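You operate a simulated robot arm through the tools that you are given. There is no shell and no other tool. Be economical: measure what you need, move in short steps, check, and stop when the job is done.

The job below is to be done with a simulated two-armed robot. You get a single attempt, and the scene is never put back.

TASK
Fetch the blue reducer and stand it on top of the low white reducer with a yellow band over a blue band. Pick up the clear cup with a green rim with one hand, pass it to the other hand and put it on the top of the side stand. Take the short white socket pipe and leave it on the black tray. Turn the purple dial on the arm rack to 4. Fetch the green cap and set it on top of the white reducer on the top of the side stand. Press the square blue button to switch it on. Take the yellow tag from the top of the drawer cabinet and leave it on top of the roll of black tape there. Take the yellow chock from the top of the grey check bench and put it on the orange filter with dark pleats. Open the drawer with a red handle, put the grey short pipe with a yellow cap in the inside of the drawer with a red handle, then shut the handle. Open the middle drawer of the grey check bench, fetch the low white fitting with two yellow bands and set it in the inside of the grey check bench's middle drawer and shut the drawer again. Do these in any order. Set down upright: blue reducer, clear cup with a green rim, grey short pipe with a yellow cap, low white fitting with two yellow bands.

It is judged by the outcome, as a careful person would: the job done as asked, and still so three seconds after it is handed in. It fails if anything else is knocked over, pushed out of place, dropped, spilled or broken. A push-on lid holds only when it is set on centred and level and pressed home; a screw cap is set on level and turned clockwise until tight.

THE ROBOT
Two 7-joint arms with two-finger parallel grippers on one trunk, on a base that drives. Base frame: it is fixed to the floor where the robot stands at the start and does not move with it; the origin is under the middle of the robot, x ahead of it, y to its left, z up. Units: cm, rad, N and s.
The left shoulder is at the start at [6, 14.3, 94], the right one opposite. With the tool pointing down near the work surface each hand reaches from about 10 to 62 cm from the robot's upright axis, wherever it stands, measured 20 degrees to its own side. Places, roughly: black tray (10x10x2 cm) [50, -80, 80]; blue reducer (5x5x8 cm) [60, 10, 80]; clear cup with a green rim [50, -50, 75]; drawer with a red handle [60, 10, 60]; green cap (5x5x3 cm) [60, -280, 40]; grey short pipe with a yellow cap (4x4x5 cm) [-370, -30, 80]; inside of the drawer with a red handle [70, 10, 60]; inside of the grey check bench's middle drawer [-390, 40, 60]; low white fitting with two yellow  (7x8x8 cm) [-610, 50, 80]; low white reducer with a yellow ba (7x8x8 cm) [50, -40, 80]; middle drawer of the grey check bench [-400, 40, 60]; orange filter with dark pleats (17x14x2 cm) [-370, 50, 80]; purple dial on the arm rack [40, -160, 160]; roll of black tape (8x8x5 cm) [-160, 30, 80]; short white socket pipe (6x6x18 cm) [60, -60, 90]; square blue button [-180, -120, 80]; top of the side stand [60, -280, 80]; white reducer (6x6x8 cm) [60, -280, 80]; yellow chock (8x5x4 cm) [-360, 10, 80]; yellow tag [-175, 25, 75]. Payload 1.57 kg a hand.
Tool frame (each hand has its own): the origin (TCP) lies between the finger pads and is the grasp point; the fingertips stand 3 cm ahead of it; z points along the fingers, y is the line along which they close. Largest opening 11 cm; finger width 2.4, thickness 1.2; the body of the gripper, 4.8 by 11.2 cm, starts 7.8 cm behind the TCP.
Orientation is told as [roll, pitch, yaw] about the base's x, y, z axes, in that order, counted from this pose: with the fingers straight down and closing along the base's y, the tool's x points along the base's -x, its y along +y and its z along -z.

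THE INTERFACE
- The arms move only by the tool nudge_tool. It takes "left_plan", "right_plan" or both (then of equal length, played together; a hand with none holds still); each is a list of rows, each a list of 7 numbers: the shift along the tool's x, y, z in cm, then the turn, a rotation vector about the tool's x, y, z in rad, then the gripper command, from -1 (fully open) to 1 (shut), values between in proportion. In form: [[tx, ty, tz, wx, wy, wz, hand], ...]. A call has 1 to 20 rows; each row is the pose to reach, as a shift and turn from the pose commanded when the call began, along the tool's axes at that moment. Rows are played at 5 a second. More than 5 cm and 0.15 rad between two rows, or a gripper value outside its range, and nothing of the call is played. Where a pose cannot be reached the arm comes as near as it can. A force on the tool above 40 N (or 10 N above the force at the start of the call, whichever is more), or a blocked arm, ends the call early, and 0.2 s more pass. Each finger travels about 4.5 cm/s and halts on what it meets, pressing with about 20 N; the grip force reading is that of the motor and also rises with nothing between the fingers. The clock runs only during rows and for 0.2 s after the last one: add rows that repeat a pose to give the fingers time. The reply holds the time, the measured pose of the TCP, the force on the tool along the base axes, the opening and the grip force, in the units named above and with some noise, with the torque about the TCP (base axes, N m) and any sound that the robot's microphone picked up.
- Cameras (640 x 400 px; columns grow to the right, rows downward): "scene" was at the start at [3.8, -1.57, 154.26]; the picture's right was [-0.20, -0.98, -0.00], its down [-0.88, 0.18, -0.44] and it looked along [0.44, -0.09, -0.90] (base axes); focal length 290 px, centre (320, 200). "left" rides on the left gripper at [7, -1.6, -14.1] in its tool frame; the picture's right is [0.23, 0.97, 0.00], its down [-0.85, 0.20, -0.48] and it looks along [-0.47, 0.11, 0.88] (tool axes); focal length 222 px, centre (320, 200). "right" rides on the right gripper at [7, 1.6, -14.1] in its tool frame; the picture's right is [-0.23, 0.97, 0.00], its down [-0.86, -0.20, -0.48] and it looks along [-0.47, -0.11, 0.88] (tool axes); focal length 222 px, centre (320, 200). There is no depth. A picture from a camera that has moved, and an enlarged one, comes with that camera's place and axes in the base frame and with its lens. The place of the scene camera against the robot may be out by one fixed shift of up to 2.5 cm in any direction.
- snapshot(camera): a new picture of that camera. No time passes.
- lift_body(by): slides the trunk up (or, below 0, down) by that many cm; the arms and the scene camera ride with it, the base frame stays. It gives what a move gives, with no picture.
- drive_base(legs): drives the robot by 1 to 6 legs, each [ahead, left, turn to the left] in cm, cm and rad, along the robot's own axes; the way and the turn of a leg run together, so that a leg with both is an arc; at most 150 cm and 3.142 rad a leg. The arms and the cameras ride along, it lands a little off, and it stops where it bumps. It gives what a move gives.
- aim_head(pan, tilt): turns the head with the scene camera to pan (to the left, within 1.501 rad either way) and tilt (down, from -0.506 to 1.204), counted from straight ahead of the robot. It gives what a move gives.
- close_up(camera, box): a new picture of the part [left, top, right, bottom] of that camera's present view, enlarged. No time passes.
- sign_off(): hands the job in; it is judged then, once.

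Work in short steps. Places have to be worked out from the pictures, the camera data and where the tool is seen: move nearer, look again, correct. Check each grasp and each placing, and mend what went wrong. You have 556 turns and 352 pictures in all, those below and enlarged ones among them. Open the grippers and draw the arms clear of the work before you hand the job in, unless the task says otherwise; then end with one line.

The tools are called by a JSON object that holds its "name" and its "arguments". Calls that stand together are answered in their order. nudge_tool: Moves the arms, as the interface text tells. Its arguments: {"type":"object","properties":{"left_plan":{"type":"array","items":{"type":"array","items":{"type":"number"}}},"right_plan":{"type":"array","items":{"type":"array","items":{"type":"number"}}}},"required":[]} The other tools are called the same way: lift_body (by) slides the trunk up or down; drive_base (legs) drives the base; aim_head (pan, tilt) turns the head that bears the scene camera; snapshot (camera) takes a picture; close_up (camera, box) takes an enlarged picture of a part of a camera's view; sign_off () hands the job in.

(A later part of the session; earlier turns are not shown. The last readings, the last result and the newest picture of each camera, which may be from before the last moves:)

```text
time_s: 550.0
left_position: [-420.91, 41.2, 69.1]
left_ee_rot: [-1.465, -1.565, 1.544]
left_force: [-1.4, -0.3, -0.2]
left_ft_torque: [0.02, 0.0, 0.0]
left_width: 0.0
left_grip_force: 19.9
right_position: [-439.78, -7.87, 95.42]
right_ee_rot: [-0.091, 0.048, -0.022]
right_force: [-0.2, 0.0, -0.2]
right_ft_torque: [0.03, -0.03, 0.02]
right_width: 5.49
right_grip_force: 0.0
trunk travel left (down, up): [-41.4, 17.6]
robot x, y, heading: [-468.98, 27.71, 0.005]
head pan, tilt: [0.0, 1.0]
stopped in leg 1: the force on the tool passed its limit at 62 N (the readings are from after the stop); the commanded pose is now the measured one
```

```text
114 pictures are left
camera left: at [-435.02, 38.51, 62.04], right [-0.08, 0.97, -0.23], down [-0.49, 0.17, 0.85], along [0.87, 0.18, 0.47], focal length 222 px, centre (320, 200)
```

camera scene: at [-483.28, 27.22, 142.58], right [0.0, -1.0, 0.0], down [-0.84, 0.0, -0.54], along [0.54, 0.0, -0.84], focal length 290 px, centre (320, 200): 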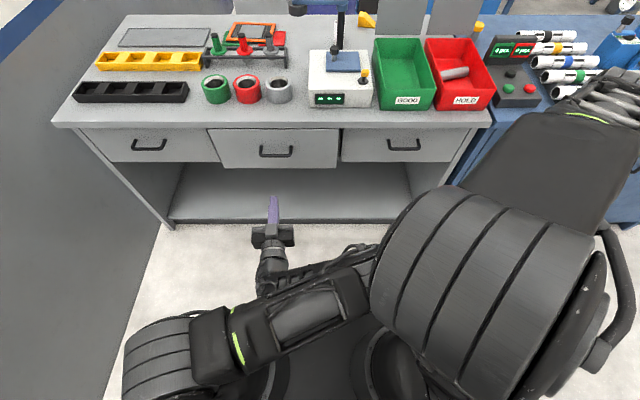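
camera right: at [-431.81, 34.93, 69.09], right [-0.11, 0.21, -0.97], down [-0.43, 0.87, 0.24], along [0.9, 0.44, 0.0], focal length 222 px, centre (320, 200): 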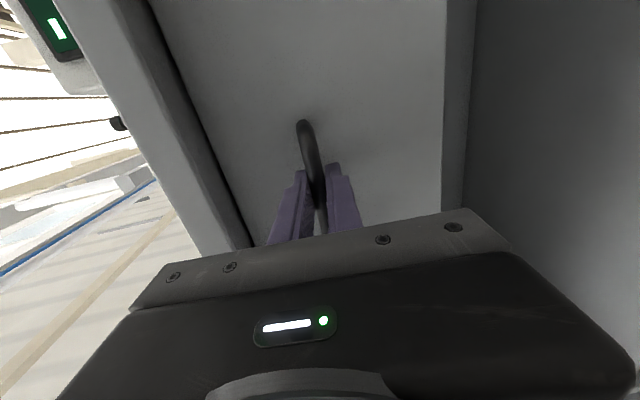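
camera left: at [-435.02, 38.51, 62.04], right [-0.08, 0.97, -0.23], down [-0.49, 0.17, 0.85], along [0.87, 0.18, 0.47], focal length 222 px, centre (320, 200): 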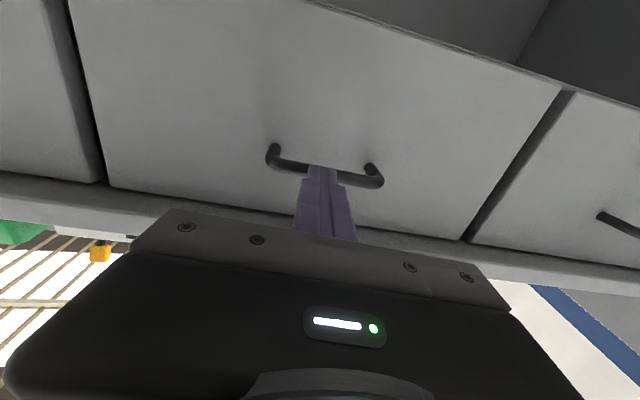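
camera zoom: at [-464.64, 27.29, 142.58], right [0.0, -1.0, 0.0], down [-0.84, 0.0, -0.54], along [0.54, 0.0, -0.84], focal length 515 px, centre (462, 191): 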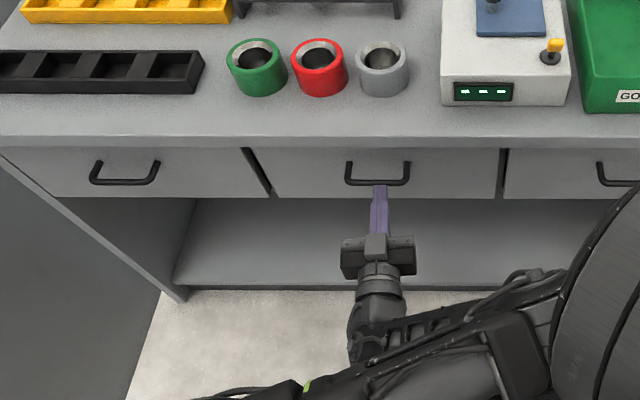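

The middle drawer is flush with its neighbours. I'll back off, restore the left hand to pointing down, and raise the trunk.

{"name": "drive_base", "arguments": {"legs": [[-18, 0, 0]]}}

{"name": "lift_body", "arguments": {"by": 16.5}}

{"name": "nudge_tool", "arguments": {"left_plan": [[-1, 0, 0, 0, 0.14, 0, 0.5], [-2, 0, 0, 0, 0.28, 0, 0], [-3, 0, 0, 0, 0.42, 0, 0], [-4, 0, 0, 0, 0.56, 0, 0], [-6, 0, 0, 0, 0.7, 0, 0], [-8, 0, -1, 0, 0.84, 0, 0], [-10, 0, -2, 0, 0.98, 0, 0], [-12, 0, -3, 0, 1.12, 0, 0], [-14, 0, -4, 0, 1.26, 0, 0], [-16, 0, -6, 0, 1.4, 0, 0], [-18, 0, -8, 0, 1.54, 0, 0], [-20, 0, -8, 0, 1.57, 0, 0], [-22, 0, -8, 0, 1.57, 0, 0]]}}

{"name": "snapshot", "arguments": {"camera": "scene"}}

```text
time_s: 551.5
left_position: [-439.12, 41.21, 69.1]
left_ee_rot: [-1.524, -1.565, 1.601]
left_force: [-1.2, -0.4, 0.0]
left_ft_torque: [-0.01, 0.01, -0.01]
left_width: 0.0
left_grip_force: 20.3
right_position: [-457.85, -7.96, 95.52]
right_ee_rot: [-0.092, 0.046, -0.023]
right_force: [0.6, 0.3, 0.2]
right_ft_torque: [0.01, -0.05, -0.01]
right_width: 5.51
right_grip_force: 0.0
trunk travel left (down, up): [-41.4, 17.6]
robot x, y, heading: [-487.52, 27.69, 0.003]
head pan, tilt: [0.0, 1.0]
```

```text
time_s: 553.4
left_position: [-439.11, 41.08, 85.58]
left_ee_rot: [-1.404, -1.564, 1.481]
left_force: [-0.3, 0.0, -0.4]
left_ft_torque: [-0.01, 0.0, 0.03]
left_width: 0.03
left_grip_force: 20.5
right_position: [-457.69, -7.89, 112.04]
right_ee_rot: [-0.09, 0.048, -0.024]
right_force: [-0.1, -0.5, -0.9]
right_ft_torque: [0.02, 0.0, 0.02]
right_width: 5.5
right_grip_force: 0.2
trunk travel left (down, up): [-57.9, 1.1]
robot x, y, heading: [-487.2, 27.4, 0.004]
head pan, tilt: [0.0, 1.0]
```

```text
time_s: 556.2
left_position: [-447.05, 40.78, 107.67]
left_ee_rot: [-0.005, -0.002, 0.079]
left_force: [-0.4, 0.5, -0.1]
left_ft_torque: [-0.01, -0.01, -0.01]
left_width: 5.5
left_grip_force: 0.0
right_position: [-457.78, -7.8, 111.94]
right_ee_rot: [-0.091, 0.049, -0.022]
right_force: [0.2, 0.1, -0.9]
right_ft_torque: [-0.02, 0.01, -0.02]
right_width: 5.48
right_grip_force: 0.1
trunk travel left (down, up): [-57.9, 1.1]
robot x, y, heading: [-487.57, 27.53, 0.01]
head pan, tilt: [0.0, 1.0]
```

```text
113 pictures are left
camera scene: at [-482.71, 27.25, 159.08], right [0.0, -1.0, 0.0], down [-0.84, 0.0, -0.54], along [0.54, 0.0, -0.84], focal length 290 px, centre (320, 200)
```

scene: 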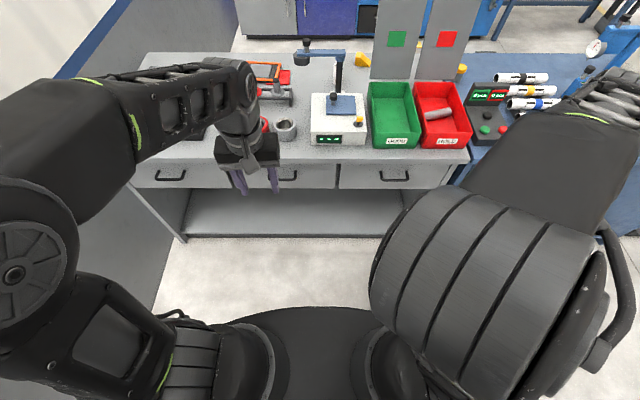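

Now around to the other aisle. I'll drive south, east and north again to the back of the check bench.

{"name": "drive_base", "arguments": {"legs": [[0, 0, -1.581], [150, 0, 0], [150, 0, 0], [66, 0, 0], [0, 0, 1.571]]}}

{"name": "drive_base", "arguments": {"legs": [[150, 0, 0], [46, 0, 0], [0, 0, 1.571]]}}

{"name": "aim_head", "arguments": {"pan": 0.2, "tilt": 0.4}}

{"name": "snapshot", "arguments": {"camera": "scene"}}

```text
time_s: 581.6
left_position: [-435.6, -327.39, 107.57]
left_ee_rot: [-0.006, 0.001, 0.082]
left_force: [0.0, 0.0, 0.2]
left_ft_torque: [0.0, -0.01, -0.04]
left_width: 5.5
left_grip_force: 0.0
right_position: [-446.05, -376.18, 111.87]
right_ee_rot: [-0.091, 0.049, -0.02]
right_force: [0.0, 0.4, 0.3]
right_ft_torque: [0.02, -0.02, 0.02]
right_width: 5.5
right_grip_force: 0.1
trunk travel left (down, up): [-57.9, 1.1]
robot x, y, heading: [-475.78, -340.86, 0.008]
head pan, tilt: [0.0, 1.0]
```

```text
time_s: 595.3
left_position: [-293.29, -296.68, 107.54]
left_ee_rot: [-0.006, 0.001, 1.686]
left_force: [0.1, 0.1, 0.1]
left_ft_torque: [-0.02, 0.01, 0.05]
left_width: 5.51
left_grip_force: 0.1
right_position: [-244.1, -305.5, 112.05]
right_ee_rot: [-0.089, 0.05, 1.583]
right_force: [-0.4, -0.3, 0.5]
right_ft_torque: [0.02, 0.01, 0.02]
right_width: 5.48
right_grip_force: 0.0
trunk travel left (down, up): [-57.9, 1.1]
robot x, y, heading: [-278.48, -336.49, 1.611]
head pan, tilt: [0.0, 1.0]
```

```text
time_s: 596.3
left_position: [-293.34, -296.69, 107.56]
left_ee_rot: [-0.004, 0.002, 1.685]
left_force: [0.0, 0.5, -0.2]
left_ft_torque: [0.03, 0.01, -0.02]
left_width: 5.5
left_grip_force: 0.2
right_position: [-244.29, -305.67, 111.94]
right_ee_rot: [-0.091, 0.048, 1.584]
right_force: [-0.2, -0.6, 0.7]
right_ft_torque: [0.0, 0.02, 0.0]
right_width: 5.48
right_grip_force: 0.0
trunk travel left (down, up): [-57.9, 1.1]
robot x, y, heading: [-278.69, -336.0, 1.613]
head pan, tilt: [0.201, 0.4]
```

```text
112 pictures are left
camera scene: at [-279.97, -330.72, 164.1], right [0.97, 0.24, 0.0], down [0.09, -0.38, -0.92], along [-0.22, 0.89, -0.39], focal length 290 px, centre (320, 200)
```

scene: 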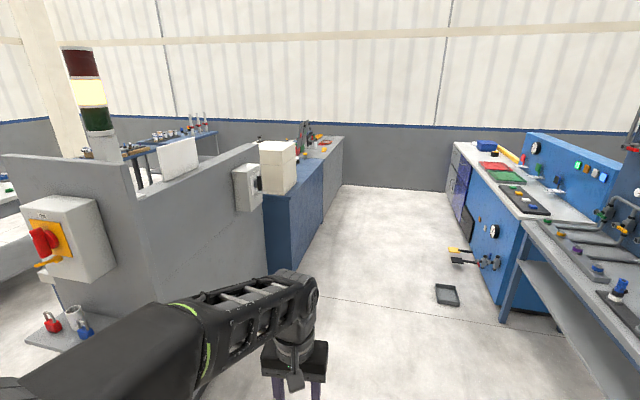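

The aisle is clear. I'll straighten up and drive to about y 10, then turn to face the bench's back.

{"name": "drive_base", "arguments": {"legs": [[0, 0, -0.042], [150, 0, 0], [150, 0, 0], [36, 0, 0], [0, 0, 1.571]]}}

{"name": "aim_head", "arguments": {"pan": 0, "tilt": 0.75}}

{"name": "snapshot", "arguments": {"camera": "scene"}}

```text
time_s: 616.9
left_position: [-315.18, -12.27, 107.64]
left_ee_rot: [-0.004, 0.001, -3.078]
left_force: [-0.4, 0.2, 0.2]
left_ft_torque: [-0.01, -0.01, -0.06]
left_width: 5.48
left_grip_force: 0.0
right_position: [-303.84, 36.2, 111.85]
right_ee_rot: [-0.092, 0.05, 3.103]
right_force: [0.1, -0.9, 0.3]
right_ft_torque: [0.01, 0.03, -0.02]
right_width: 5.49
right_grip_force: 0.0
trunk travel left (down, up): [-57.9, 1.1]
robot x, y, heading: [-274.33, -0.08, 3.128]
head pan, tilt: [0.201, 0.4]
```

```text
time_s: 617.7
left_position: [-315.19, -12.28, 107.56]
left_ee_rot: [-0.005, 0.001, -3.079]
left_force: [0.3, 0.5, -0.8]
left_ft_torque: [0.01, 0.0, -0.02]
left_width: 5.52
left_grip_force: 0.0
right_position: [-303.75, 36.23, 111.96]
right_ee_rot: [-0.089, 0.048, 3.103]
right_force: [0.9, 0.2, 0.0]
right_ft_torque: [0.02, 0.0, 0.0]
right_width: 5.49
right_grip_force: 0.0
trunk travel left (down, up): [-57.9, 1.1]
robot x, y, heading: [-274.54, 0.05, 3.127]
head pan, tilt: [0.0, 0.75]
```

```text
111 pictures are left
camera scene: at [-279.36, 0.05, 161.0], right [0.01, 1.0, 0.0], down [0.68, -0.01, -0.73], along [-0.73, 0.01, -0.68], focal length 290 px, centre (320, 200)
```

scene: 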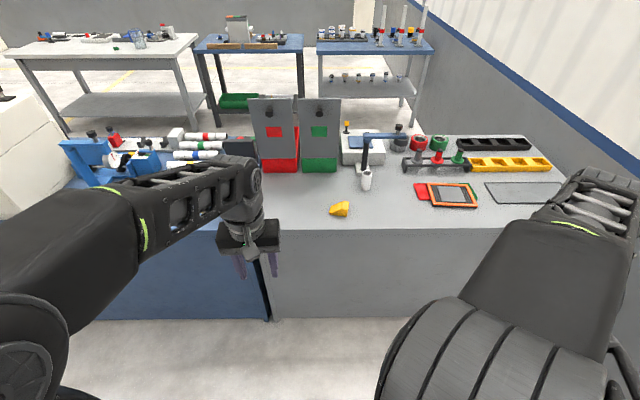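

The chock and filter are in easy reach from here. I'll zoom in on both.

{"name": "close_up", "arguments": {"camera": "scene", "box": [300, 140, 580, 260]}}

{"name": "close_up", "arguments": {"camera": "scene", "box": [160, 110, 380, 290]}}

```text
2.29 times, centred on (440, 200) of scene
camera zoom: at [-279.36, 0.05, 161.0], right [0.01, 1.0, 0.0], down [0.68, -0.01, -0.73], along [-0.73, 0.01, -0.68], focal length 662 px, centre (46, 200)
```

zoom: 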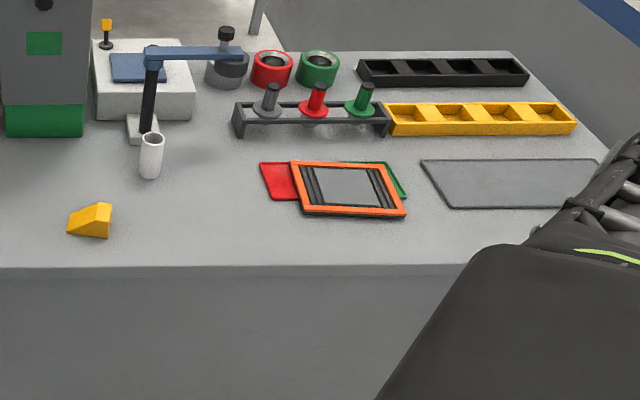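

```text
2.22 times, centred on (270, 200) of scene
camera zoom: at [-279.36, 0.05, 161.0], right [0.01, 1.0, 0.0], down [0.68, -0.01, -0.73], along [-0.73, 0.01, -0.68], focal length 644 px, centre (431, 200)
```

zoom: 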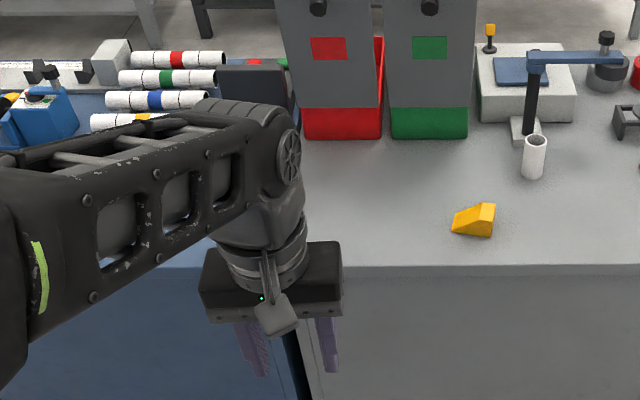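

Both are identified: the chock at about (-358, 9) and the filter at about (-366, 56). I'll drive 38 cm closer and level the right hand.

{"name": "drive_base", "arguments": {"legs": [[38, 3, 0.014]]}}

{"name": "nudge_tool", "arguments": {"right_plan": [[0, 0, 0, -0.045, -0.025, 0, 0], [0, 0, 0, -0.09, -0.05, 0, 0], [0, 4, 0, -0.09, -0.05, 0, -0.3], [-2, 8, 0, -0.09, -0.05, 0, -0.3], [-4, 12, 0, -0.09, -0.05, 0, -0.3], [-6, 16, 0, -0.09, -0.05, 0, -0.3], [-8, 20, 0.5, -0.09, -0.05, 0, -0.3], [-10, 24, 1, -0.09, -0.05, 0, -0.3], [-10, 24, 1, -0.09, -0.05, 0, -0.3]], "left_plan": [[0, 0, 0, 0, 0, 0, 0], [2, 0, 0, 0, 0, 0, 0], [4, -3, 0, 0, 0, 0, 0], [6, -6, 0, 0, 0, 0, 0], [8, -9, 0, 0, 0, 0, 0], [10, -12, 0, 0, 0, 0, 0], [10, -14, 0, 0, 0, 0, 0], [10, -14, 0, 0, 0, 0, 0], [10, -14, 0, 0, 0, 0, 0]]}}

{"name": "snapshot", "arguments": {"camera": "right"}}

{"name": "snapshot", "arguments": {"camera": "scene"}}

```text
time_s: 620.1
left_position: [-353.38, -16.2, 107.53]
left_ee_rot: [-0.004, 0.001, -3.058]
left_force: [0.1, 0.4, 0.7]
left_ft_torque: [0.04, 0.0, 0.0]
left_width: 5.5
left_grip_force: 0.0
right_position: [-343.08, 32.6, 111.92]
right_ee_rot: [-0.09, 0.049, 3.125]
right_force: [-0.4, -0.3, -0.6]
right_ft_torque: [-0.01, -0.03, 0.0]
right_width: 5.49
right_grip_force: 0.1
trunk travel left (down, up): [-57.9, 1.1]
robot x, y, heading: [-313.31, -2.37, -3.13]
head pan, tilt: [0.0, 0.75]
```

```text
time_s: 622.1
left_position: [-344.48, -1.5, 107.57]
left_ee_rot: [-0.007, 0.001, -3.059]
left_force: [-0.9, -1.0, -0.3]
left_ft_torque: [0.0, -0.01, -0.01]
left_width: 5.52
left_grip_force: 0.1
right_position: [-353.09, 8.77, 108.53]
right_ee_rot: [-0.001, -0.003, 3.126]
right_force: [-0.6, -0.7, -0.6]
right_ft_torque: [0.0, 0.02, 0.01]
right_width: 7.16
right_grip_force: 0.2
trunk travel left (down, up): [-57.9, 1.1]
robot x, y, heading: [-313.07, -2.9, -3.13]
head pan, tilt: [0.0, 0.75]
```

```text
108 pictures are left
camera right: at [-346.13, 6.98, 122.63], right [-0.24, -0.97, 0.0], down [-0.85, 0.21, 0.48], along [-0.47, 0.12, -0.88], focal length 222 px, centre (320, 200)
```

right: 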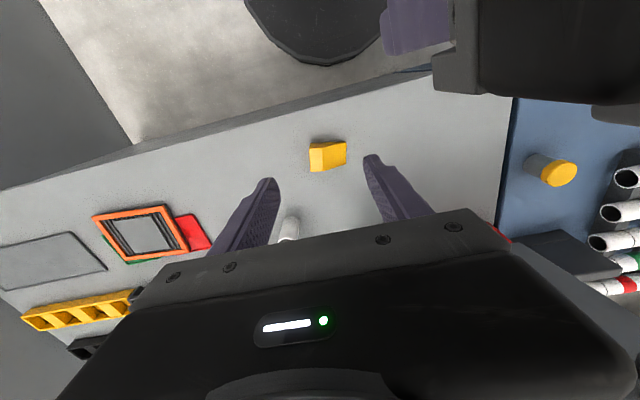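

```text
107 pictures are left
camera scene: at [-317.67, -3.03, 161.0], right [-0.01, 1.0, 0.0], down [0.68, 0.01, -0.73], along [-0.73, -0.01, -0.68], focal length 290 px, centre (320, 200)
```

scene: 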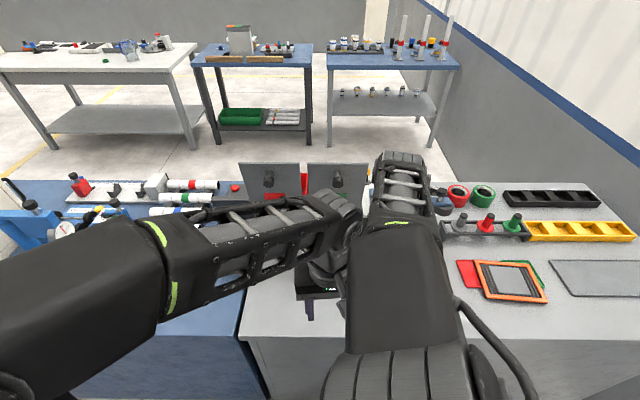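

I moved the left hand the wrong way; it is close to the right one, so I'll send it back out. Meanwhile the right hand turns 92 degrees over the chock, which lies at (-359, 9).

{"name": "nudge_tool", "arguments": {"left_plan": [[2, 4, 0, 0, 0, 0, 0], [4, 8, 0, 0, 0, 0, 0], [6, 12, 0, 0, 0, 0, 0], [8, 16, 0, 0, 0, 0, 0], [8, 20, 0, 0, 0, 0, 0], [8, 22, 0, 0, 0, 0, 0], [8, 22, 0, 0, 0, 0, 0], [8, 22, 0, 0, 0, 0, 0], [8, 22, 0, 0, 0, 0, 0], [8, 22, 0, 0, 0, 0, 0], [8, 22, 0, 0, 0, 0, 0], [8, 22, 0, 0, 0, 0, 0], [8, 22, 0, 0, 0, 0, 0]], "right_plan": [[-0.5, 0, 1, 0, 0, 0, -0.3], [-1, 0, 2, 0, 0, 0.14, -0.3], [-1.5, 0, 3, 0, 0, 0.28, -0.3], [-2, 0, 4, 0, 0, 0.42, -0.3], [-2.5, 0, 5, 0, 0, 0.56, -0.3], [-3, 0, 6, 0, 0, 0.7, -0.3], [-3.5, 0, 7, 0, 0, 0.84, -0.3], [-4, 0, 8, 0, 0, 0.98, -0.3], [-4.5, 0, 8, 0, 0, 1.12, -0.3], [-5, 0, 8, 0, 0, 1.26, -0.3], [-5.5, 0, 8, 0, 0, 1.4, -0.3], [-5.9, 0, 8, 0, 0, 1.54, -0.3], [-5.9, 0, 8, 0, 0, 1.6, -0.3]]}}

{"name": "snapshot", "arguments": {"camera": "right"}}

{"name": "snapshot", "arguments": {"camera": "scene"}}

```text
time_s: 625.0
left_position: [-335.3, -22.61, 108.38]
left_ee_rot: [-0.005, -0.001, -3.058]
left_force: [0.3, 0.2, -0.6]
left_ft_torque: [0.01, 0.03, -0.03]
left_width: 5.49
left_grip_force: 0.0
left hand out of reach, approached as far as the arm can: row 5, 6, 7, 8, 9, 10, 11, 12, 13
right_position: [-359.01, 8.93, 100.37]
right_ee_rot: [0.002, 0.001, 1.525]
right_force: [-0.4, 0.1, -0.3]
right_ft_torque: [0.02, 0.01, 0.0]
right_width: 7.13
right_grip_force: 0.1
trunk travel left (down, up): [-57.9, 1.1]
robot x, y, heading: [-313.0, -2.64, -3.127]
head pan, tilt: [0.0, 0.75]
```

```text
106 pictures are left
camera right: at [-361.09, 2.09, 114.45], right [-0.96, 0.27, 0.0], down [0.24, 0.84, 0.48], along [0.13, 0.46, -0.88], focal length 222 px, centre (320, 200)
```

right: 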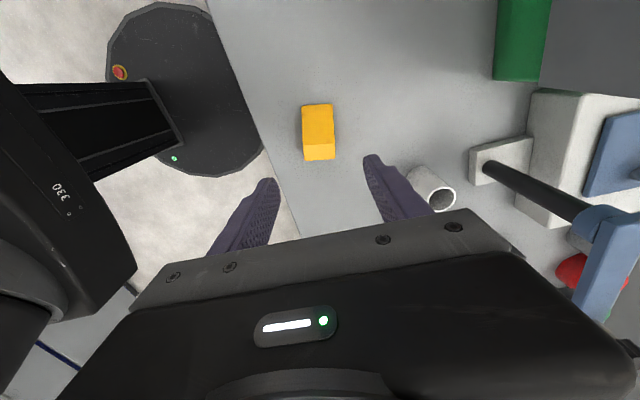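

```text
105 pictures are left
camera scene: at [-317.69, -3.1, 161.0], right [-0.01, 1.0, 0.0], down [0.68, 0.01, -0.73], along [-0.73, -0.01, -0.68], focal length 290 px, centre (320, 200)
```

scene: 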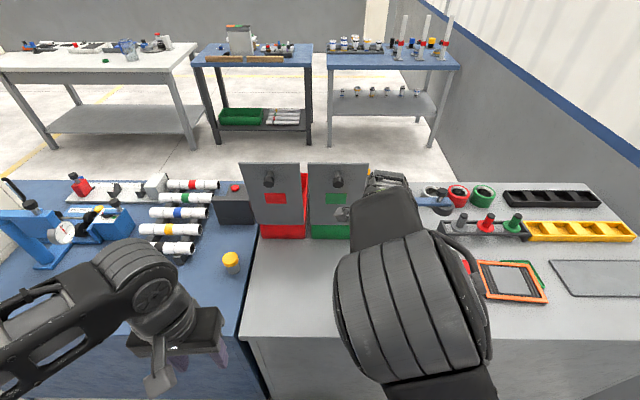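

The chock's axis is about 11 degrees off my fingers. I'll turn a further 0.19 rad and lower partway.

{"name": "nudge_tool", "arguments": {"right_plan": [[0, 0, 2, 0, 0, 0.1, -0.3], [0, 0, 5, 0, 0, 0.19, -0.3], [0, 0, 9, 0, 0, 0.19, -0.3], [0, 0, 12, 0, 0, 0.19, -0.3], [0, 0, 12, 0, 0, 0.19, -0.3]]}}

{"name": "snapshot", "arguments": {"camera": "right"}}

```text
time_s: 626.1
left_position: [-335.27, -22.73, 108.27]
left_ee_rot: [-0.005, 0.001, -3.057]
left_force: [-0.3, -0.2, 0.3]
left_ft_torque: [-0.01, -0.01, -0.02]
left_width: 5.48
left_grip_force: 0.0
right_position: [-359.1, 8.96, 88.26]
right_ee_rot: [0.001, -0.001, 1.337]
right_force: [0.1, -0.4, 0.8]
right_ft_torque: [-0.01, 0.0, -0.02]
right_width: 7.13
right_grip_force: 0.1
trunk travel left (down, up): [-57.9, 1.1]
robot x, y, heading: [-313.59, -2.72, -3.129]
head pan, tilt: [0.0, 0.75]
```

```text
104 pictures are left
camera right: at [-362.36, 2.57, 102.37], right [-0.89, 0.45, 0.0], down [0.39, 0.79, 0.48], along [0.21, 0.43, -0.88], focal length 222 px, centre (320, 200)
```

right: 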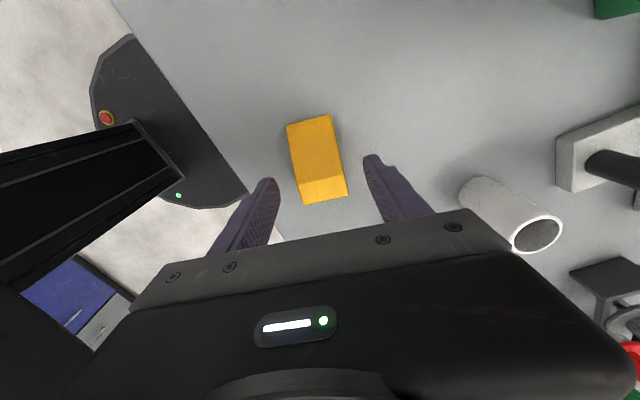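

Aligned now. I'll lower the last 4.9 cm and close.

{"name": "nudge_tool", "arguments": {"right_plan": [[0, 0, 2.5, 0, 0, 0, -0.3], [0, 0, 4.7, 0, 0, 0, -0.3], [0, 0, 4.7, 0, 0, 0, 0.2], [0, 0, 4.7, 0, 0, 0, 0.7], [0, 0, 4.7, 0, 0, 0, 1], [0, 0, 4.7, 0, 0, 0, 1]]}}

{"name": "snapshot", "arguments": {"camera": "right"}}

```text
time_s: 627.5
left_position: [-335.38, -22.62, 108.3]
left_ee_rot: [-0.006, 0.001, -3.058]
left_force: [-0.4, 0.3, -0.1]
left_ft_torque: [-0.05, 0.01, -0.02]
left_width: 5.51
left_grip_force: 0.1
right_position: [-359.08, 8.87, 83.62]
right_ee_rot: [0.002, 0.0, 1.337]
right_force: [0.4, -0.3, 0.7]
right_ft_torque: [-0.01, -0.02, -0.03]
right_width: 4.48
right_grip_force: 20.2
trunk travel left (down, up): [-57.9, 1.1]
robot x, y, heading: [-312.73, -2.69, -3.135]
head pan, tilt: [0.0, 0.75]
```

```text
103 pictures are left
camera right: at [-362.32, 2.44, 97.71], right [-0.89, 0.45, 0.0], down [0.39, 0.79, 0.48], along [0.21, 0.43, -0.88], focal length 222 px, centre (320, 200)
```

right: 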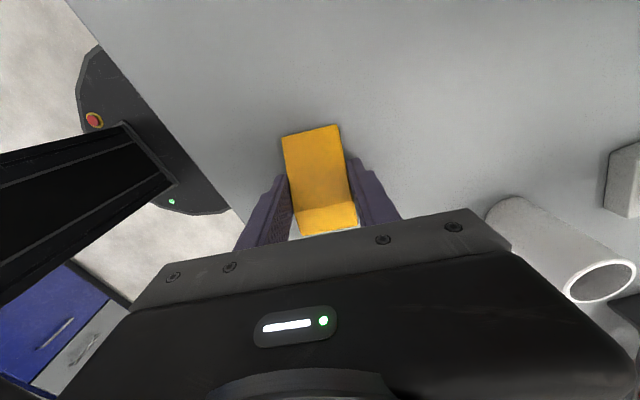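

Gripped at 4.5 cm. I'll lift 14 cm and drive 44 cm right toward the filter.

{"name": "nudge_tool", "arguments": {"right_plan": [[0, 0, -4, 0, 0, 0, 1], [0, 0, -8, 0, 0, 0, 1], [0, 0, -12, 0, 0, 0, 1], [0, 0, -14, 0, 0, 0, 1], [0, 0, -14, 0, 0, 0, 1]]}}

{"name": "drive_base", "arguments": {"legs": [[0, -44, 0]]}}

{"name": "snapshot", "arguments": {"camera": "right"}}

{"name": "snapshot", "arguments": {"camera": "scene"}}

```text
time_s: 628.8
left_position: [-335.25, -22.56, 108.31]
left_ee_rot: [-0.005, 0.0, -3.057]
left_force: [-0.4, 0.3, -0.1]
left_ft_torque: [0.03, -0.01, 0.0]
left_width: 5.5
left_grip_force: 0.0
right_position: [-359.18, 8.79, 97.52]
right_ee_rot: [0.002, 0.001, 1.335]
right_force: [0.7, 0.4, -1.0]
right_ft_torque: [-0.04, 0.0, 0.01]
right_width: 4.45
right_grip_force: 20.1
trunk travel left (down, up): [-57.9, 1.1]
robot x, y, heading: [-313.47, -2.88, -3.133]
head pan, tilt: [0.0, 0.75]
```

```text
time_s: 631.4
left_position: [-335.68, 21.11, 108.35]
left_ee_rot: [-0.006, 0.0, -3.054]
left_force: [-0.7, 0.2, 0.0]
left_ft_torque: [-0.02, -0.02, -0.01]
left_width: 5.51
left_grip_force: 0.1
right_position: [-359.76, 52.65, 97.46]
right_ee_rot: [0.002, 0.0, 1.342]
right_force: [-0.1, -1.1, -1.1]
right_ft_torque: [-0.02, 0.0, 0.03]
right_width: 4.45
right_grip_force: 20.1
trunk travel left (down, up): [-57.9, 1.1]
robot x, y, heading: [-313.32, 41.25, -3.128]
head pan, tilt: [0.0, 0.75]
```

```text
102 pictures are left
camera right: at [-362.9, 46.18, 111.64], right [-0.9, 0.44, 0.0], down [0.39, 0.79, 0.48], along [0.21, 0.43, -0.88], focal length 222 px, centre (320, 200)
```

right: 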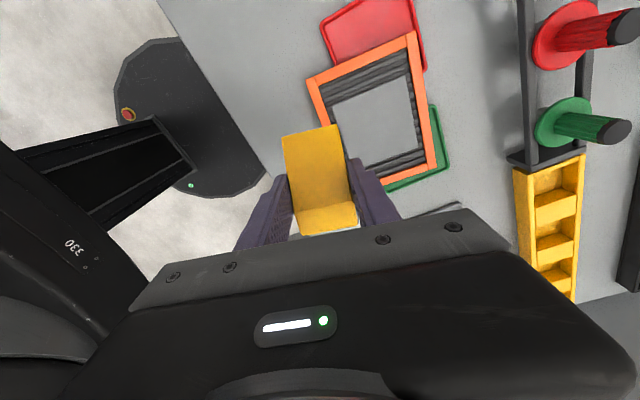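

```text
101 pictures are left
camera scene: at [-318.24, 40.88, 160.99], right [-0.01, 1.0, 0.0], down [0.68, 0.01, -0.73], along [-0.73, -0.01, -0.68], focal length 290 px, centre (320, 200)
```

scene: 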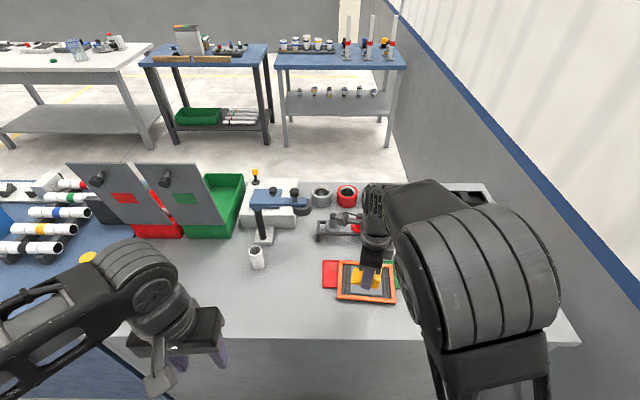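

The filter's centre is at about (-367.2, 52.3). I'll move the chock over it and lower partway.

{"name": "nudge_tool", "arguments": {"right_plan": [[1, 3.6, 0, 0, 0, 0, 1], [2, 7.1, 0, 0, 0, 0, 1], [2, 7.1, 3, 0, 0, 0, 1], [2, 7.1, 6, 0, 0, 0, 1], [2, 7.1, 8.5, 0, 0, 0, 1], [2, 7.1, 8.5, 0, 0, 0, 1]]}}

{"name": "snapshot", "arguments": {"camera": "right"}}

{"name": "close_up", "arguments": {"camera": "scene", "box": [290, 200, 430, 320]}}

```text
time_s: 632.8
left_position: [-335.7, 21.06, 108.39]
left_ee_rot: [-0.006, 0.0, -3.055]
left_force: [-0.7, 0.4, 0.8]
left_ft_torque: [0.04, -0.01, 0.0]
left_width: 5.49
left_grip_force: 0.1
right_position: [-367.09, 52.22, 88.99]
right_ee_rot: [0.0, 0.001, 1.341]
right_force: [-0.1, 0.0, -1.1]
right_ft_torque: [0.0, 0.02, 0.01]
right_width: 4.48
right_grip_force: 19.6
trunk travel left (down, up): [-57.9, 1.1]
robot x, y, heading: [-313.56, 41.18, -3.126]
head pan, tilt: [0.0, 0.75]
```

```text
100 pictures are left
camera right: at [-370.29, 45.77, 103.01], right [-0.9, 0.44, 0.0], down [0.39, 0.79, 0.48], along [0.21, 0.43, -0.88], focal length 222 px, centre (320, 200)
```

right: 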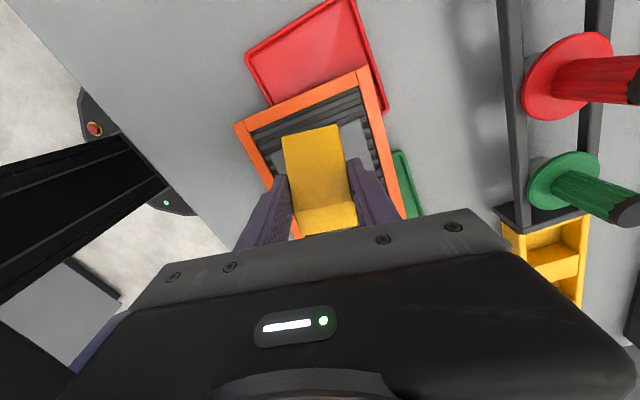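

```text
3.33 times, centred on (360, 260) of scene
camera zoom: at [-318.22, 40.78, 161.0], right [-0.01, 1.0, 0.0], down [0.68, 0.01, -0.73], along [-0.73, -0.01, -0.68], focal length 966 px, centre (187, 0)
```

zoom: 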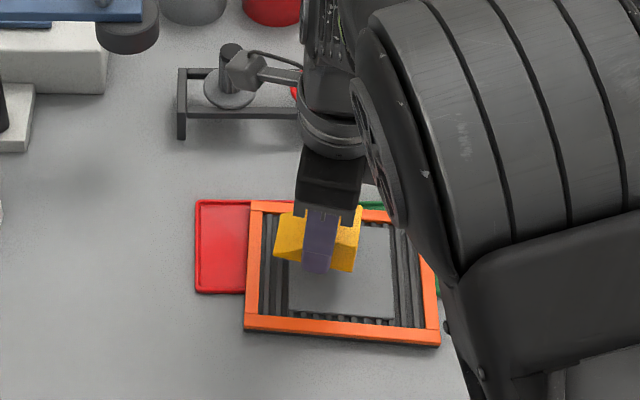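

The frame's centre works out near (-367.5, 54.7), so I'll shift 2.4 cm in y and lower to contact.

{"name": "nudge_tool", "arguments": {"right_plan": [[-2.2, 0.9, 0, 0, 0, 0, 1], [-2.2, 0.9, 1, 0, 0, 0, 1], [-2.2, 0.9, 1.8, 0, 0, 0, 1], [-2.2, 0.9, 2.3, 0, 0, 0, 1], [-2.2, 0.9, 2.3, 0, 0, 0, 1]]}}

{"name": "snapshot", "arguments": {"camera": "right"}}

```text
time_s: 634.0
left_position: [-335.8, 21.18, 108.36]
left_ee_rot: [-0.005, -0.001, -3.055]
left_force: [0.2, -0.9, 0.2]
left_ft_torque: [-0.02, -0.04, -0.01]
left_width: 5.52
left_grip_force: 0.1
right_position: [-367.44, 54.51, 86.8]
right_ee_rot: [0.001, 0.001, 1.34]
right_force: [0.1, -0.7, -1.5]
right_ft_torque: [-0.02, -0.01, 0.02]
right_width: 4.49
right_grip_force: 19.4
trunk travel left (down, up): [-57.9, 1.1]
robot x, y, heading: [-313.96, 40.78, -3.128]
head pan, tilt: [0.0, 0.75]
```

```text
98 pictures are left
camera right: at [-370.68, 48.15, 100.81], right [-0.9, 0.44, 0.0], down [0.39, 0.79, 0.48], along [0.21, 0.43, -0.88], focal length 222 px, centre (320, 200)
```

right: 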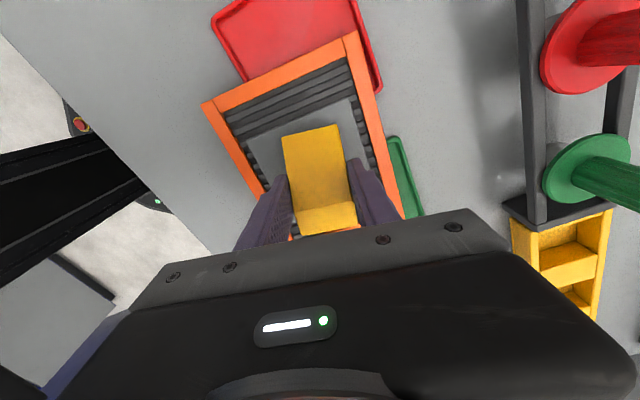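

Well over the centre. I'll continue down in small steps until contact.

{"name": "nudge_tool", "arguments": {"right_plan": [[0, 0, 0.4, 0, 0, 0, 1], [0, 0, 0.8, 0, 0, 0, 1], [0, 0, 1.2, 0, 0, 0, 1], [0, 0, 1.5, 0, 0, 0, 1], [0, 0, 1.5, 0, 0, 0, 1]]}}

```text
time_s: 635.2
left_position: [-335.73, 21.12, 108.32]
left_ee_rot: [-0.004, 0.0, -3.054]
left_force: [0.5, -0.1, 0.3]
left_ft_torque: [0.02, 0.01, -0.01]
left_width: 5.5
left_grip_force: 0.1
right_position: [-367.54, 54.61, 85.25]
right_ee_rot: [0.003, -0.001, 1.337]
right_force: [-0.3, 0.3, 1.8]
right_ft_torque: [-0.04, -0.08, 0.0]
right_width: 4.43
right_grip_force: 19.8
trunk travel left (down, up): [-57.9, 1.1]
robot x, y, heading: [-313.6, 41.21, -3.131]
head pan, tilt: [0.0, 0.75]
```

{"name": "nudge_tool", "arguments": {"right_plan": [[0, 0, 0.3, 0, 0, 0, 1], [0, 0, 0.5, 0, 0, 0, 1], [0, 0, 0.5, 0, 0, 0, 1]]}}

{"name": "snapshot", "arguments": {"camera": "right"}}

```text
time_s: 636.0
left_position: [-335.55, 21.04, 108.33]
left_ee_rot: [-0.007, -0.001, -3.055]
left_force: [-1.0, -0.3, 0.2]
left_ft_torque: [-0.03, 0.01, 0.0]
left_width: 5.5
left_grip_force: 0.0
right_position: [-367.63, 54.63, 84.9]
right_ee_rot: [0.006, -0.001, 1.34]
right_force: [-0.5, 0.1, 17.2]
right_ft_torque: [0.08, -0.05, 0.0]
right_width: 4.5
right_grip_force: 19.7
trunk travel left (down, up): [-57.9, 1.1]
robot x, y, heading: [-313.6, 40.93, -3.125]
head pan, tilt: [0.0, 0.75]
```

```text
97 pictures are left
camera right: at [-370.72, 48.17, 99.01], right [-0.9, 0.44, 0.0], down [0.39, 0.79, 0.48], along [0.21, 0.43, -0.88], focal length 222 px, centre (320, 200)
```

right: 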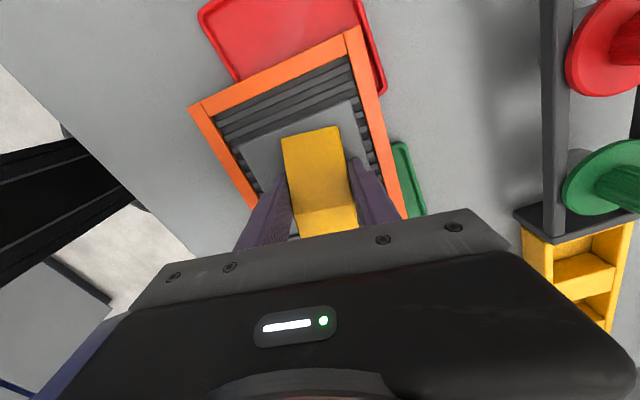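

Contact at 17 N. I'll open gently and rise.

{"name": "nudge_tool", "arguments": {"right_plan": [[0, 0, -0.3, 0, 0, 0, 0.5], [0, 0, -0.3, 0, 0, 0, 0], [0, 0, -0.3, 0, 0, 0, -0.1], [0, 0, -0.3, 0, 0, 0, -0.1], [0, 0, -4, 0, 0, 0, -0.1], [0, 0, -8, 0, 0, 0, -0.1], [0, 0, -12, 0, 0, 0, -0.1], [0, 0, -16, 0, 0, 0, -0.1], [0, 0, -20, 0, 0, 0, -0.1], [0, 0, -20, 0, 0, 0, -0.1]]}}

{"name": "snapshot", "arguments": {"camera": "right"}}

{"name": "close_up", "arguments": {"camera": "scene", "box": [40, 200, 430, 400]}}

```text
time_s: 638.2
left_position: [-335.72, 21.14, 108.27]
left_ee_rot: [-0.006, 0.001, -3.054]
left_force: [-0.5, -0.4, 0.6]
left_ft_torque: [-0.03, -0.02, -0.04]
left_width: 5.5
left_grip_force: 0.0
right_position: [-367.25, 54.48, 104.96]
right_ee_rot: [0.001, 0.001, 1.339]
right_force: [-0.4, -0.5, 0.2]
right_ft_torque: [-0.01, 0.01, 0.0]
right_width: 6.06
right_grip_force: 0.1
trunk travel left (down, up): [-57.9, 1.1]
robot x, y, heading: [-313.37, 41.25, -3.13]
head pan, tilt: [0.0, 0.75]
```

```text
96 pictures are left
camera right: at [-370.56, 48.16, 118.94], right [-0.9, 0.44, 0.0], down [0.39, 0.79, 0.48], along [0.21, 0.43, -0.88], focal length 222 px, centre (320, 200)
```

right: 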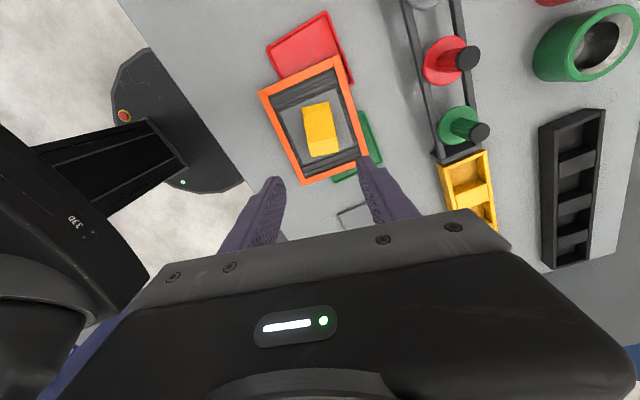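

```text
1.64 times, centred on (235, 300) of scene
camera zoom: at [-318.28, 40.76, 160.99], right [-0.01, 1.0, 0.0], down [0.68, 0.01, -0.73], along [-0.73, -0.01, -0.68], focal length 476 px, centre (460, 36)
```

zoom: 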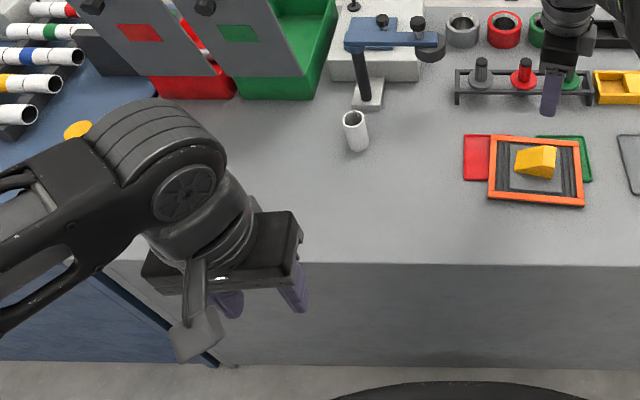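

The chock sits on the filter. I'll fold the right hand back near the robot before going for the pipe with the yellow cap.

{"name": "nudge_tool", "arguments": {"right_plan": [[-1.2, -1.7, -1, 0, 0, -0.15, 0], [-2.4, -3.5, -2, 0, 0, -0.3, 0], [-3.6, -5.2, -3, 0, 0, -0.45, 0], [-4.8, -7, -4, 0, 0, -0.6, 0], [-6, -8.7, -5, 0, 0, -0.75, 0], [-7.2, -10.5, -6, 0, 0, -0.9, 0], [-8.4, -12.2, -6, 0, 0, -1.05, 0], [-9.6, -14, -6, 0, 0, -1.2, 0], [-10.8, -15.7, -6, 0, 0, -1.35, 0], [-12, -17.5, -6, 0, 0, -1.5, 0], [-13.5, -19.2, -6, 0, 0, -1.65, 0], [-15.2, -21, -6, 0, 0, -1.79, 0], [-15.2, -21, -6, 0, 0, -1.79, 0]]}}

{"name": "drive_base", "arguments": {"legs": [[0, 53, 0]]}}

{"name": "aim_head", "arguments": {"pan": 0.2, "tilt": 0.8}}

{"name": "snapshot", "arguments": {"camera": "scene"}}

{"name": "snapshot", "arguments": {"camera": "left"}}

```text
time_s: 641.0
left_position: [-335.74, 21.11, 108.36]
left_ee_rot: [-0.004, 0.0, -3.052]
left_force: [-0.3, 0.7, -0.4]
left_ft_torque: [-0.04, -0.03, 0.03]
left_width: 5.52
left_grip_force: 0.1
right_position: [-343.36, 64.36, 110.85]
right_ee_rot: [-0.001, -0.003, 3.13]
right_force: [0.4, 1.0, -0.4]
right_ft_torque: [0.02, -0.03, -0.02]
right_width: 5.5
right_grip_force: 0.0
trunk travel left (down, up): [-57.9, 1.1]
robot x, y, heading: [-313.5, 41.11, -3.129]
head pan, tilt: [0.0, 0.75]
```

```text
time_s: 644.0
left_position: [-334.42, -31.11, 108.31]
left_ee_rot: [-0.005, 0.0, -3.042]
left_force: [-0.5, 0.6, 0.3]
left_ft_torque: [0.04, -0.02, 0.0]
left_width: 5.5
left_grip_force: 0.2
right_position: [-342.58, 12.09, 110.95]
right_ee_rot: [-0.004, -0.004, 3.142]
right_force: [0.1, -0.8, 0.0]
right_ft_torque: [0.06, -0.01, -0.04]
right_width: 5.52
right_grip_force: 0.1
trunk travel left (down, up): [-57.9, 1.1]
robot x, y, heading: [-312.67, -10.99, -3.118]
head pan, tilt: [0.0, 0.75]
```

```text
time_s: 644.8
left_position: [-334.46, -31.07, 108.38]
left_ee_rot: [-0.005, 0.0, -3.043]
left_force: [0.5, 0.2, -0.1]
left_ft_torque: [0.02, 0.02, 0.01]
left_width: 5.49
left_grip_force: 0.1
right_position: [-342.56, 12.13, 110.82]
right_ee_rot: [0.001, -0.003, 3.142]
right_force: [0.0, 0.4, 0.3]
right_ft_torque: [0.02, -0.02, 0.0]
right_width: 5.5
right_grip_force: 0.0
trunk travel left (down, up): [-57.9, 1.1]
robot x, y, heading: [-312.66, -10.83, -3.113]
head pan, tilt: [0.201, 0.799]
```

```text
94 pictures are left
camera scene: at [-316.8, -12.81, 160.6], right [-0.22, 0.97, 0.0], down [0.7, 0.16, -0.7], along [-0.68, -0.16, -0.72], focal length 290 px, centre (320, 200)
```

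scene: 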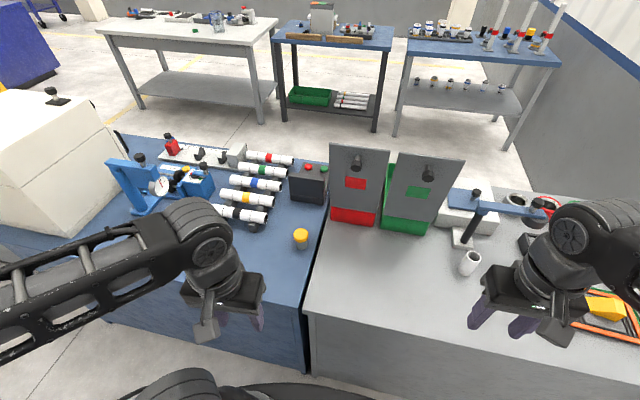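

```text
93 pictures are left
camera left: at [-327.79, -28.88, 122.39], right [0.32, -0.95, -0.01], down [-0.83, -0.29, 0.48], along [-0.45, -0.15, -0.88], focal length 222 px, centre (320, 200)
```

left: 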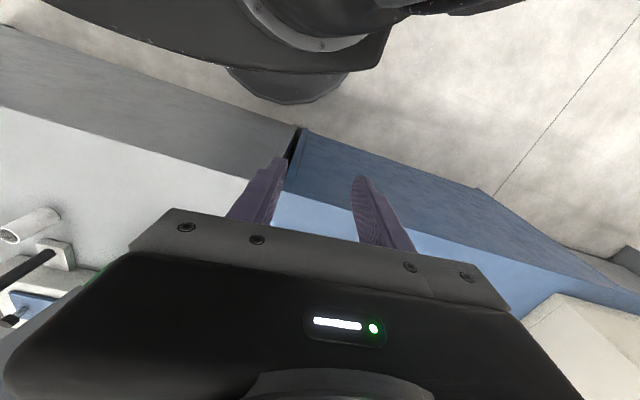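

The grey pipe with the yellow cap stands at about (-369, -31). I'll bring the left hand over it.

{"name": "nudge_tool", "arguments": {"left_plan": [[-4.2, -0.4, 0, 0, 0, 0, -0.3], [-8.5, -0.8, 1, 0, 0, 0, -0.3], [-12.8, -1.1, 2, 0, 0, 0, -0.3], [-17, -1.5, 3, 0, 0, 0, -0.3], [-21.3, -1.9, 4, 0, 0, 0, -0.3], [-25.6, -2.2, 5, 0, 0, 0, -0.3], [-30, -2.6, 6, 0, 0, 0, -0.3], [-34, -3, 7, 0, 0, 0, -0.3], [-34, -3, 7, 0, 0, 0, -0.3]]}}

{"name": "snapshot", "arguments": {"camera": "left"}}

{"name": "close_up", "arguments": {"camera": "scene", "box": [240, 150, 400, 290]}}

```text
time_s: 646.8
left_position: [-368.71, -31.38, 101.53]
left_ee_rot: [-0.007, 0.0, -3.043]
left_force: [-0.1, 0.0, 0.4]
left_ft_torque: [0.04, 0.01, -0.01]
left_width: 7.16
left_grip_force: 0.1
right_position: [-342.62, 12.03, 110.84]
right_ee_rot: [-0.001, 0.0, 3.141]
right_force: [-0.2, 0.8, 0.4]
right_ft_torque: [-0.01, 0.01, -0.04]
right_width: 5.5
right_grip_force: 0.0
trunk travel left (down, up): [-57.9, 1.1]
robot x, y, heading: [-312.86, -10.61, -3.117]
head pan, tilt: [0.201, 0.799]
```

```text
92 pictures are left
camera left: at [-361.92, -29.19, 115.66], right [0.32, -0.95, -0.01], down [-0.83, -0.29, 0.48], along [-0.45, -0.15, -0.88], focal length 222 px, centre (320, 200)
```

left: 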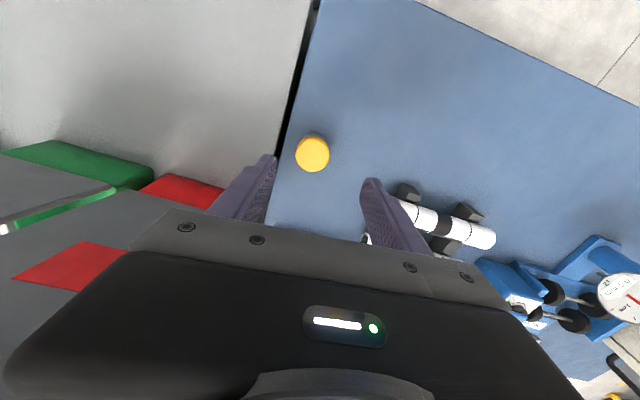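

```text
2.86 times, centred on (320, 220) of scene
camera zoom: at [-316.72, -12.83, 160.6], right [-0.22, 0.97, 0.0], down [0.7, 0.16, -0.7], along [-0.68, -0.16, -0.72], focal length 828 px, centre (320, 143)
```

zoom: 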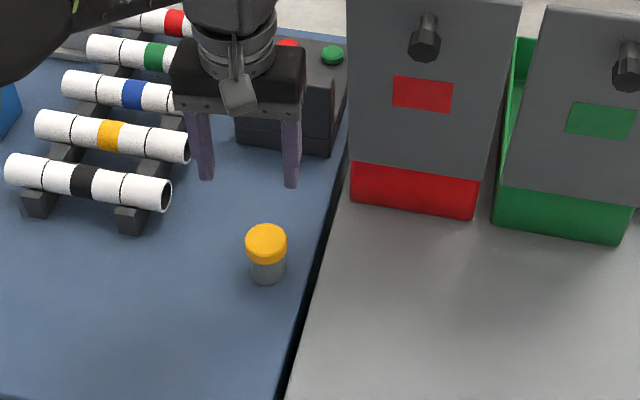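

Cap centre at about (-371, -31, 84.5). I'll centre and lower partway, then check.

{"name": "nudge_tool", "arguments": {"left_plan": [[-2.1, -0.4, 3, 0, 0, 0, -0.3], [-2.1, -0.4, 6, 0, 0, 0, -0.3], [-2.1, -0.4, 10, 0, 0, 0, -0.3], [-2.1, -0.4, 11, 0, 0, 0, -0.3], [-2.1, -0.4, 11, 0, 0, 0, -0.3]]}}

{"name": "snapshot", "arguments": {"camera": "left"}}

```text
time_s: 648.0
left_position: [-370.82, -31.26, 90.44]
left_ee_rot: [-0.005, 0.0, -3.043]
left_force: [0.4, -1.0, -0.3]
left_ft_torque: [-0.01, -0.02, 0.02]
left_width: 7.14
left_grip_force: 0.0
right_position: [-342.6, 12.03, 110.77]
right_ee_rot: [-0.001, -0.001, 3.143]
right_force: [0.1, 0.7, 1.3]
right_ft_torque: [0.0, -0.01, -0.02]
right_width: 5.51
right_grip_force: 0.1
trunk travel left (down, up): [-57.9, 1.1]
robot x, y, heading: [-312.5, -10.43, -3.113]
head pan, tilt: [0.201, 0.799]
```

```text
90 pictures are left
camera left: at [-364.17, -29.09, 104.44], right [0.32, -0.95, -0.01], down [-0.83, -0.29, 0.48], along [-0.45, -0.15, -0.88], focal length 222 px, centre (320, 200)
```

left: 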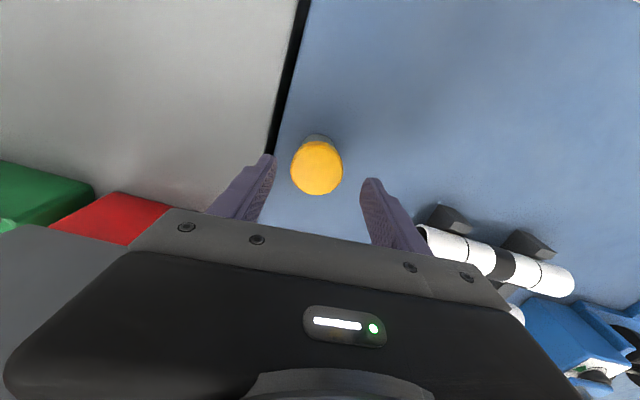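

Aligned. I'll lower to just above the bench and close.

{"name": "nudge_tool", "arguments": {"left_plan": [[0, 0.1, 3, 0, 0, 0, -0.3], [0, 0.1, 6, 0, 0, 0, -0.3], [0, 0.1, 7.1, 0, 0, 0, -0.3], [0, 0.1, 7.1, 0, 0, 0, 0.3], [0, 0.1, 7.1, 0, 0, 0, 0.8], [0, 0.1, 7.1, 0, 0, 0, 1], [0, 0.1, 7.1, 0, 0, 0, 1]]}}

{"name": "snapshot", "arguments": {"camera": "left"}}

```text
time_s: 649.6
left_position: [-370.89, -31.41, 83.12]
left_ee_rot: [-0.005, 0.0, -3.041]
left_force: [0.8, 0.3, 0.3]
left_ft_torque: [-0.01, 0.04, 0.0]
left_width: 4.52
left_grip_force: 20.0
right_position: [-342.7, 12.2, 110.83]
right_ee_rot: [0.0, -0.002, 3.142]
right_force: [0.1, 0.1, -1.0]
right_ft_torque: [-0.02, 0.0, 0.02]
right_width: 5.49
right_grip_force: 0.0
trunk travel left (down, up): [-57.9, 1.1]
robot x, y, heading: [-312.71, -10.66, -3.118]
head pan, tilt: [0.201, 0.799]
```

```text
89 pictures are left
camera left: at [-364.11, -29.09, 97.28], right [0.32, -0.95, -0.01], down [-0.83, -0.29, 0.48], along [-0.45, -0.15, -0.88], focal length 222 px, centre (320, 200)
```

left: 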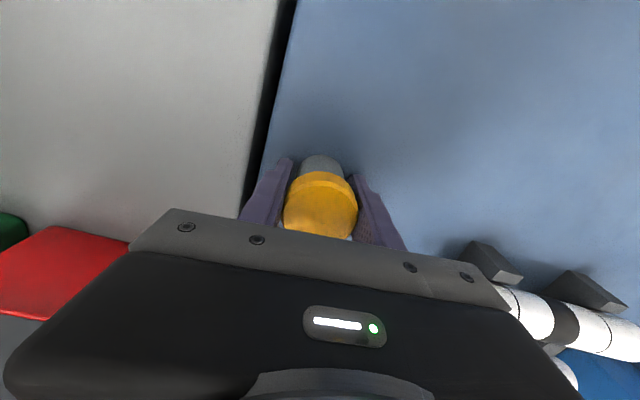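

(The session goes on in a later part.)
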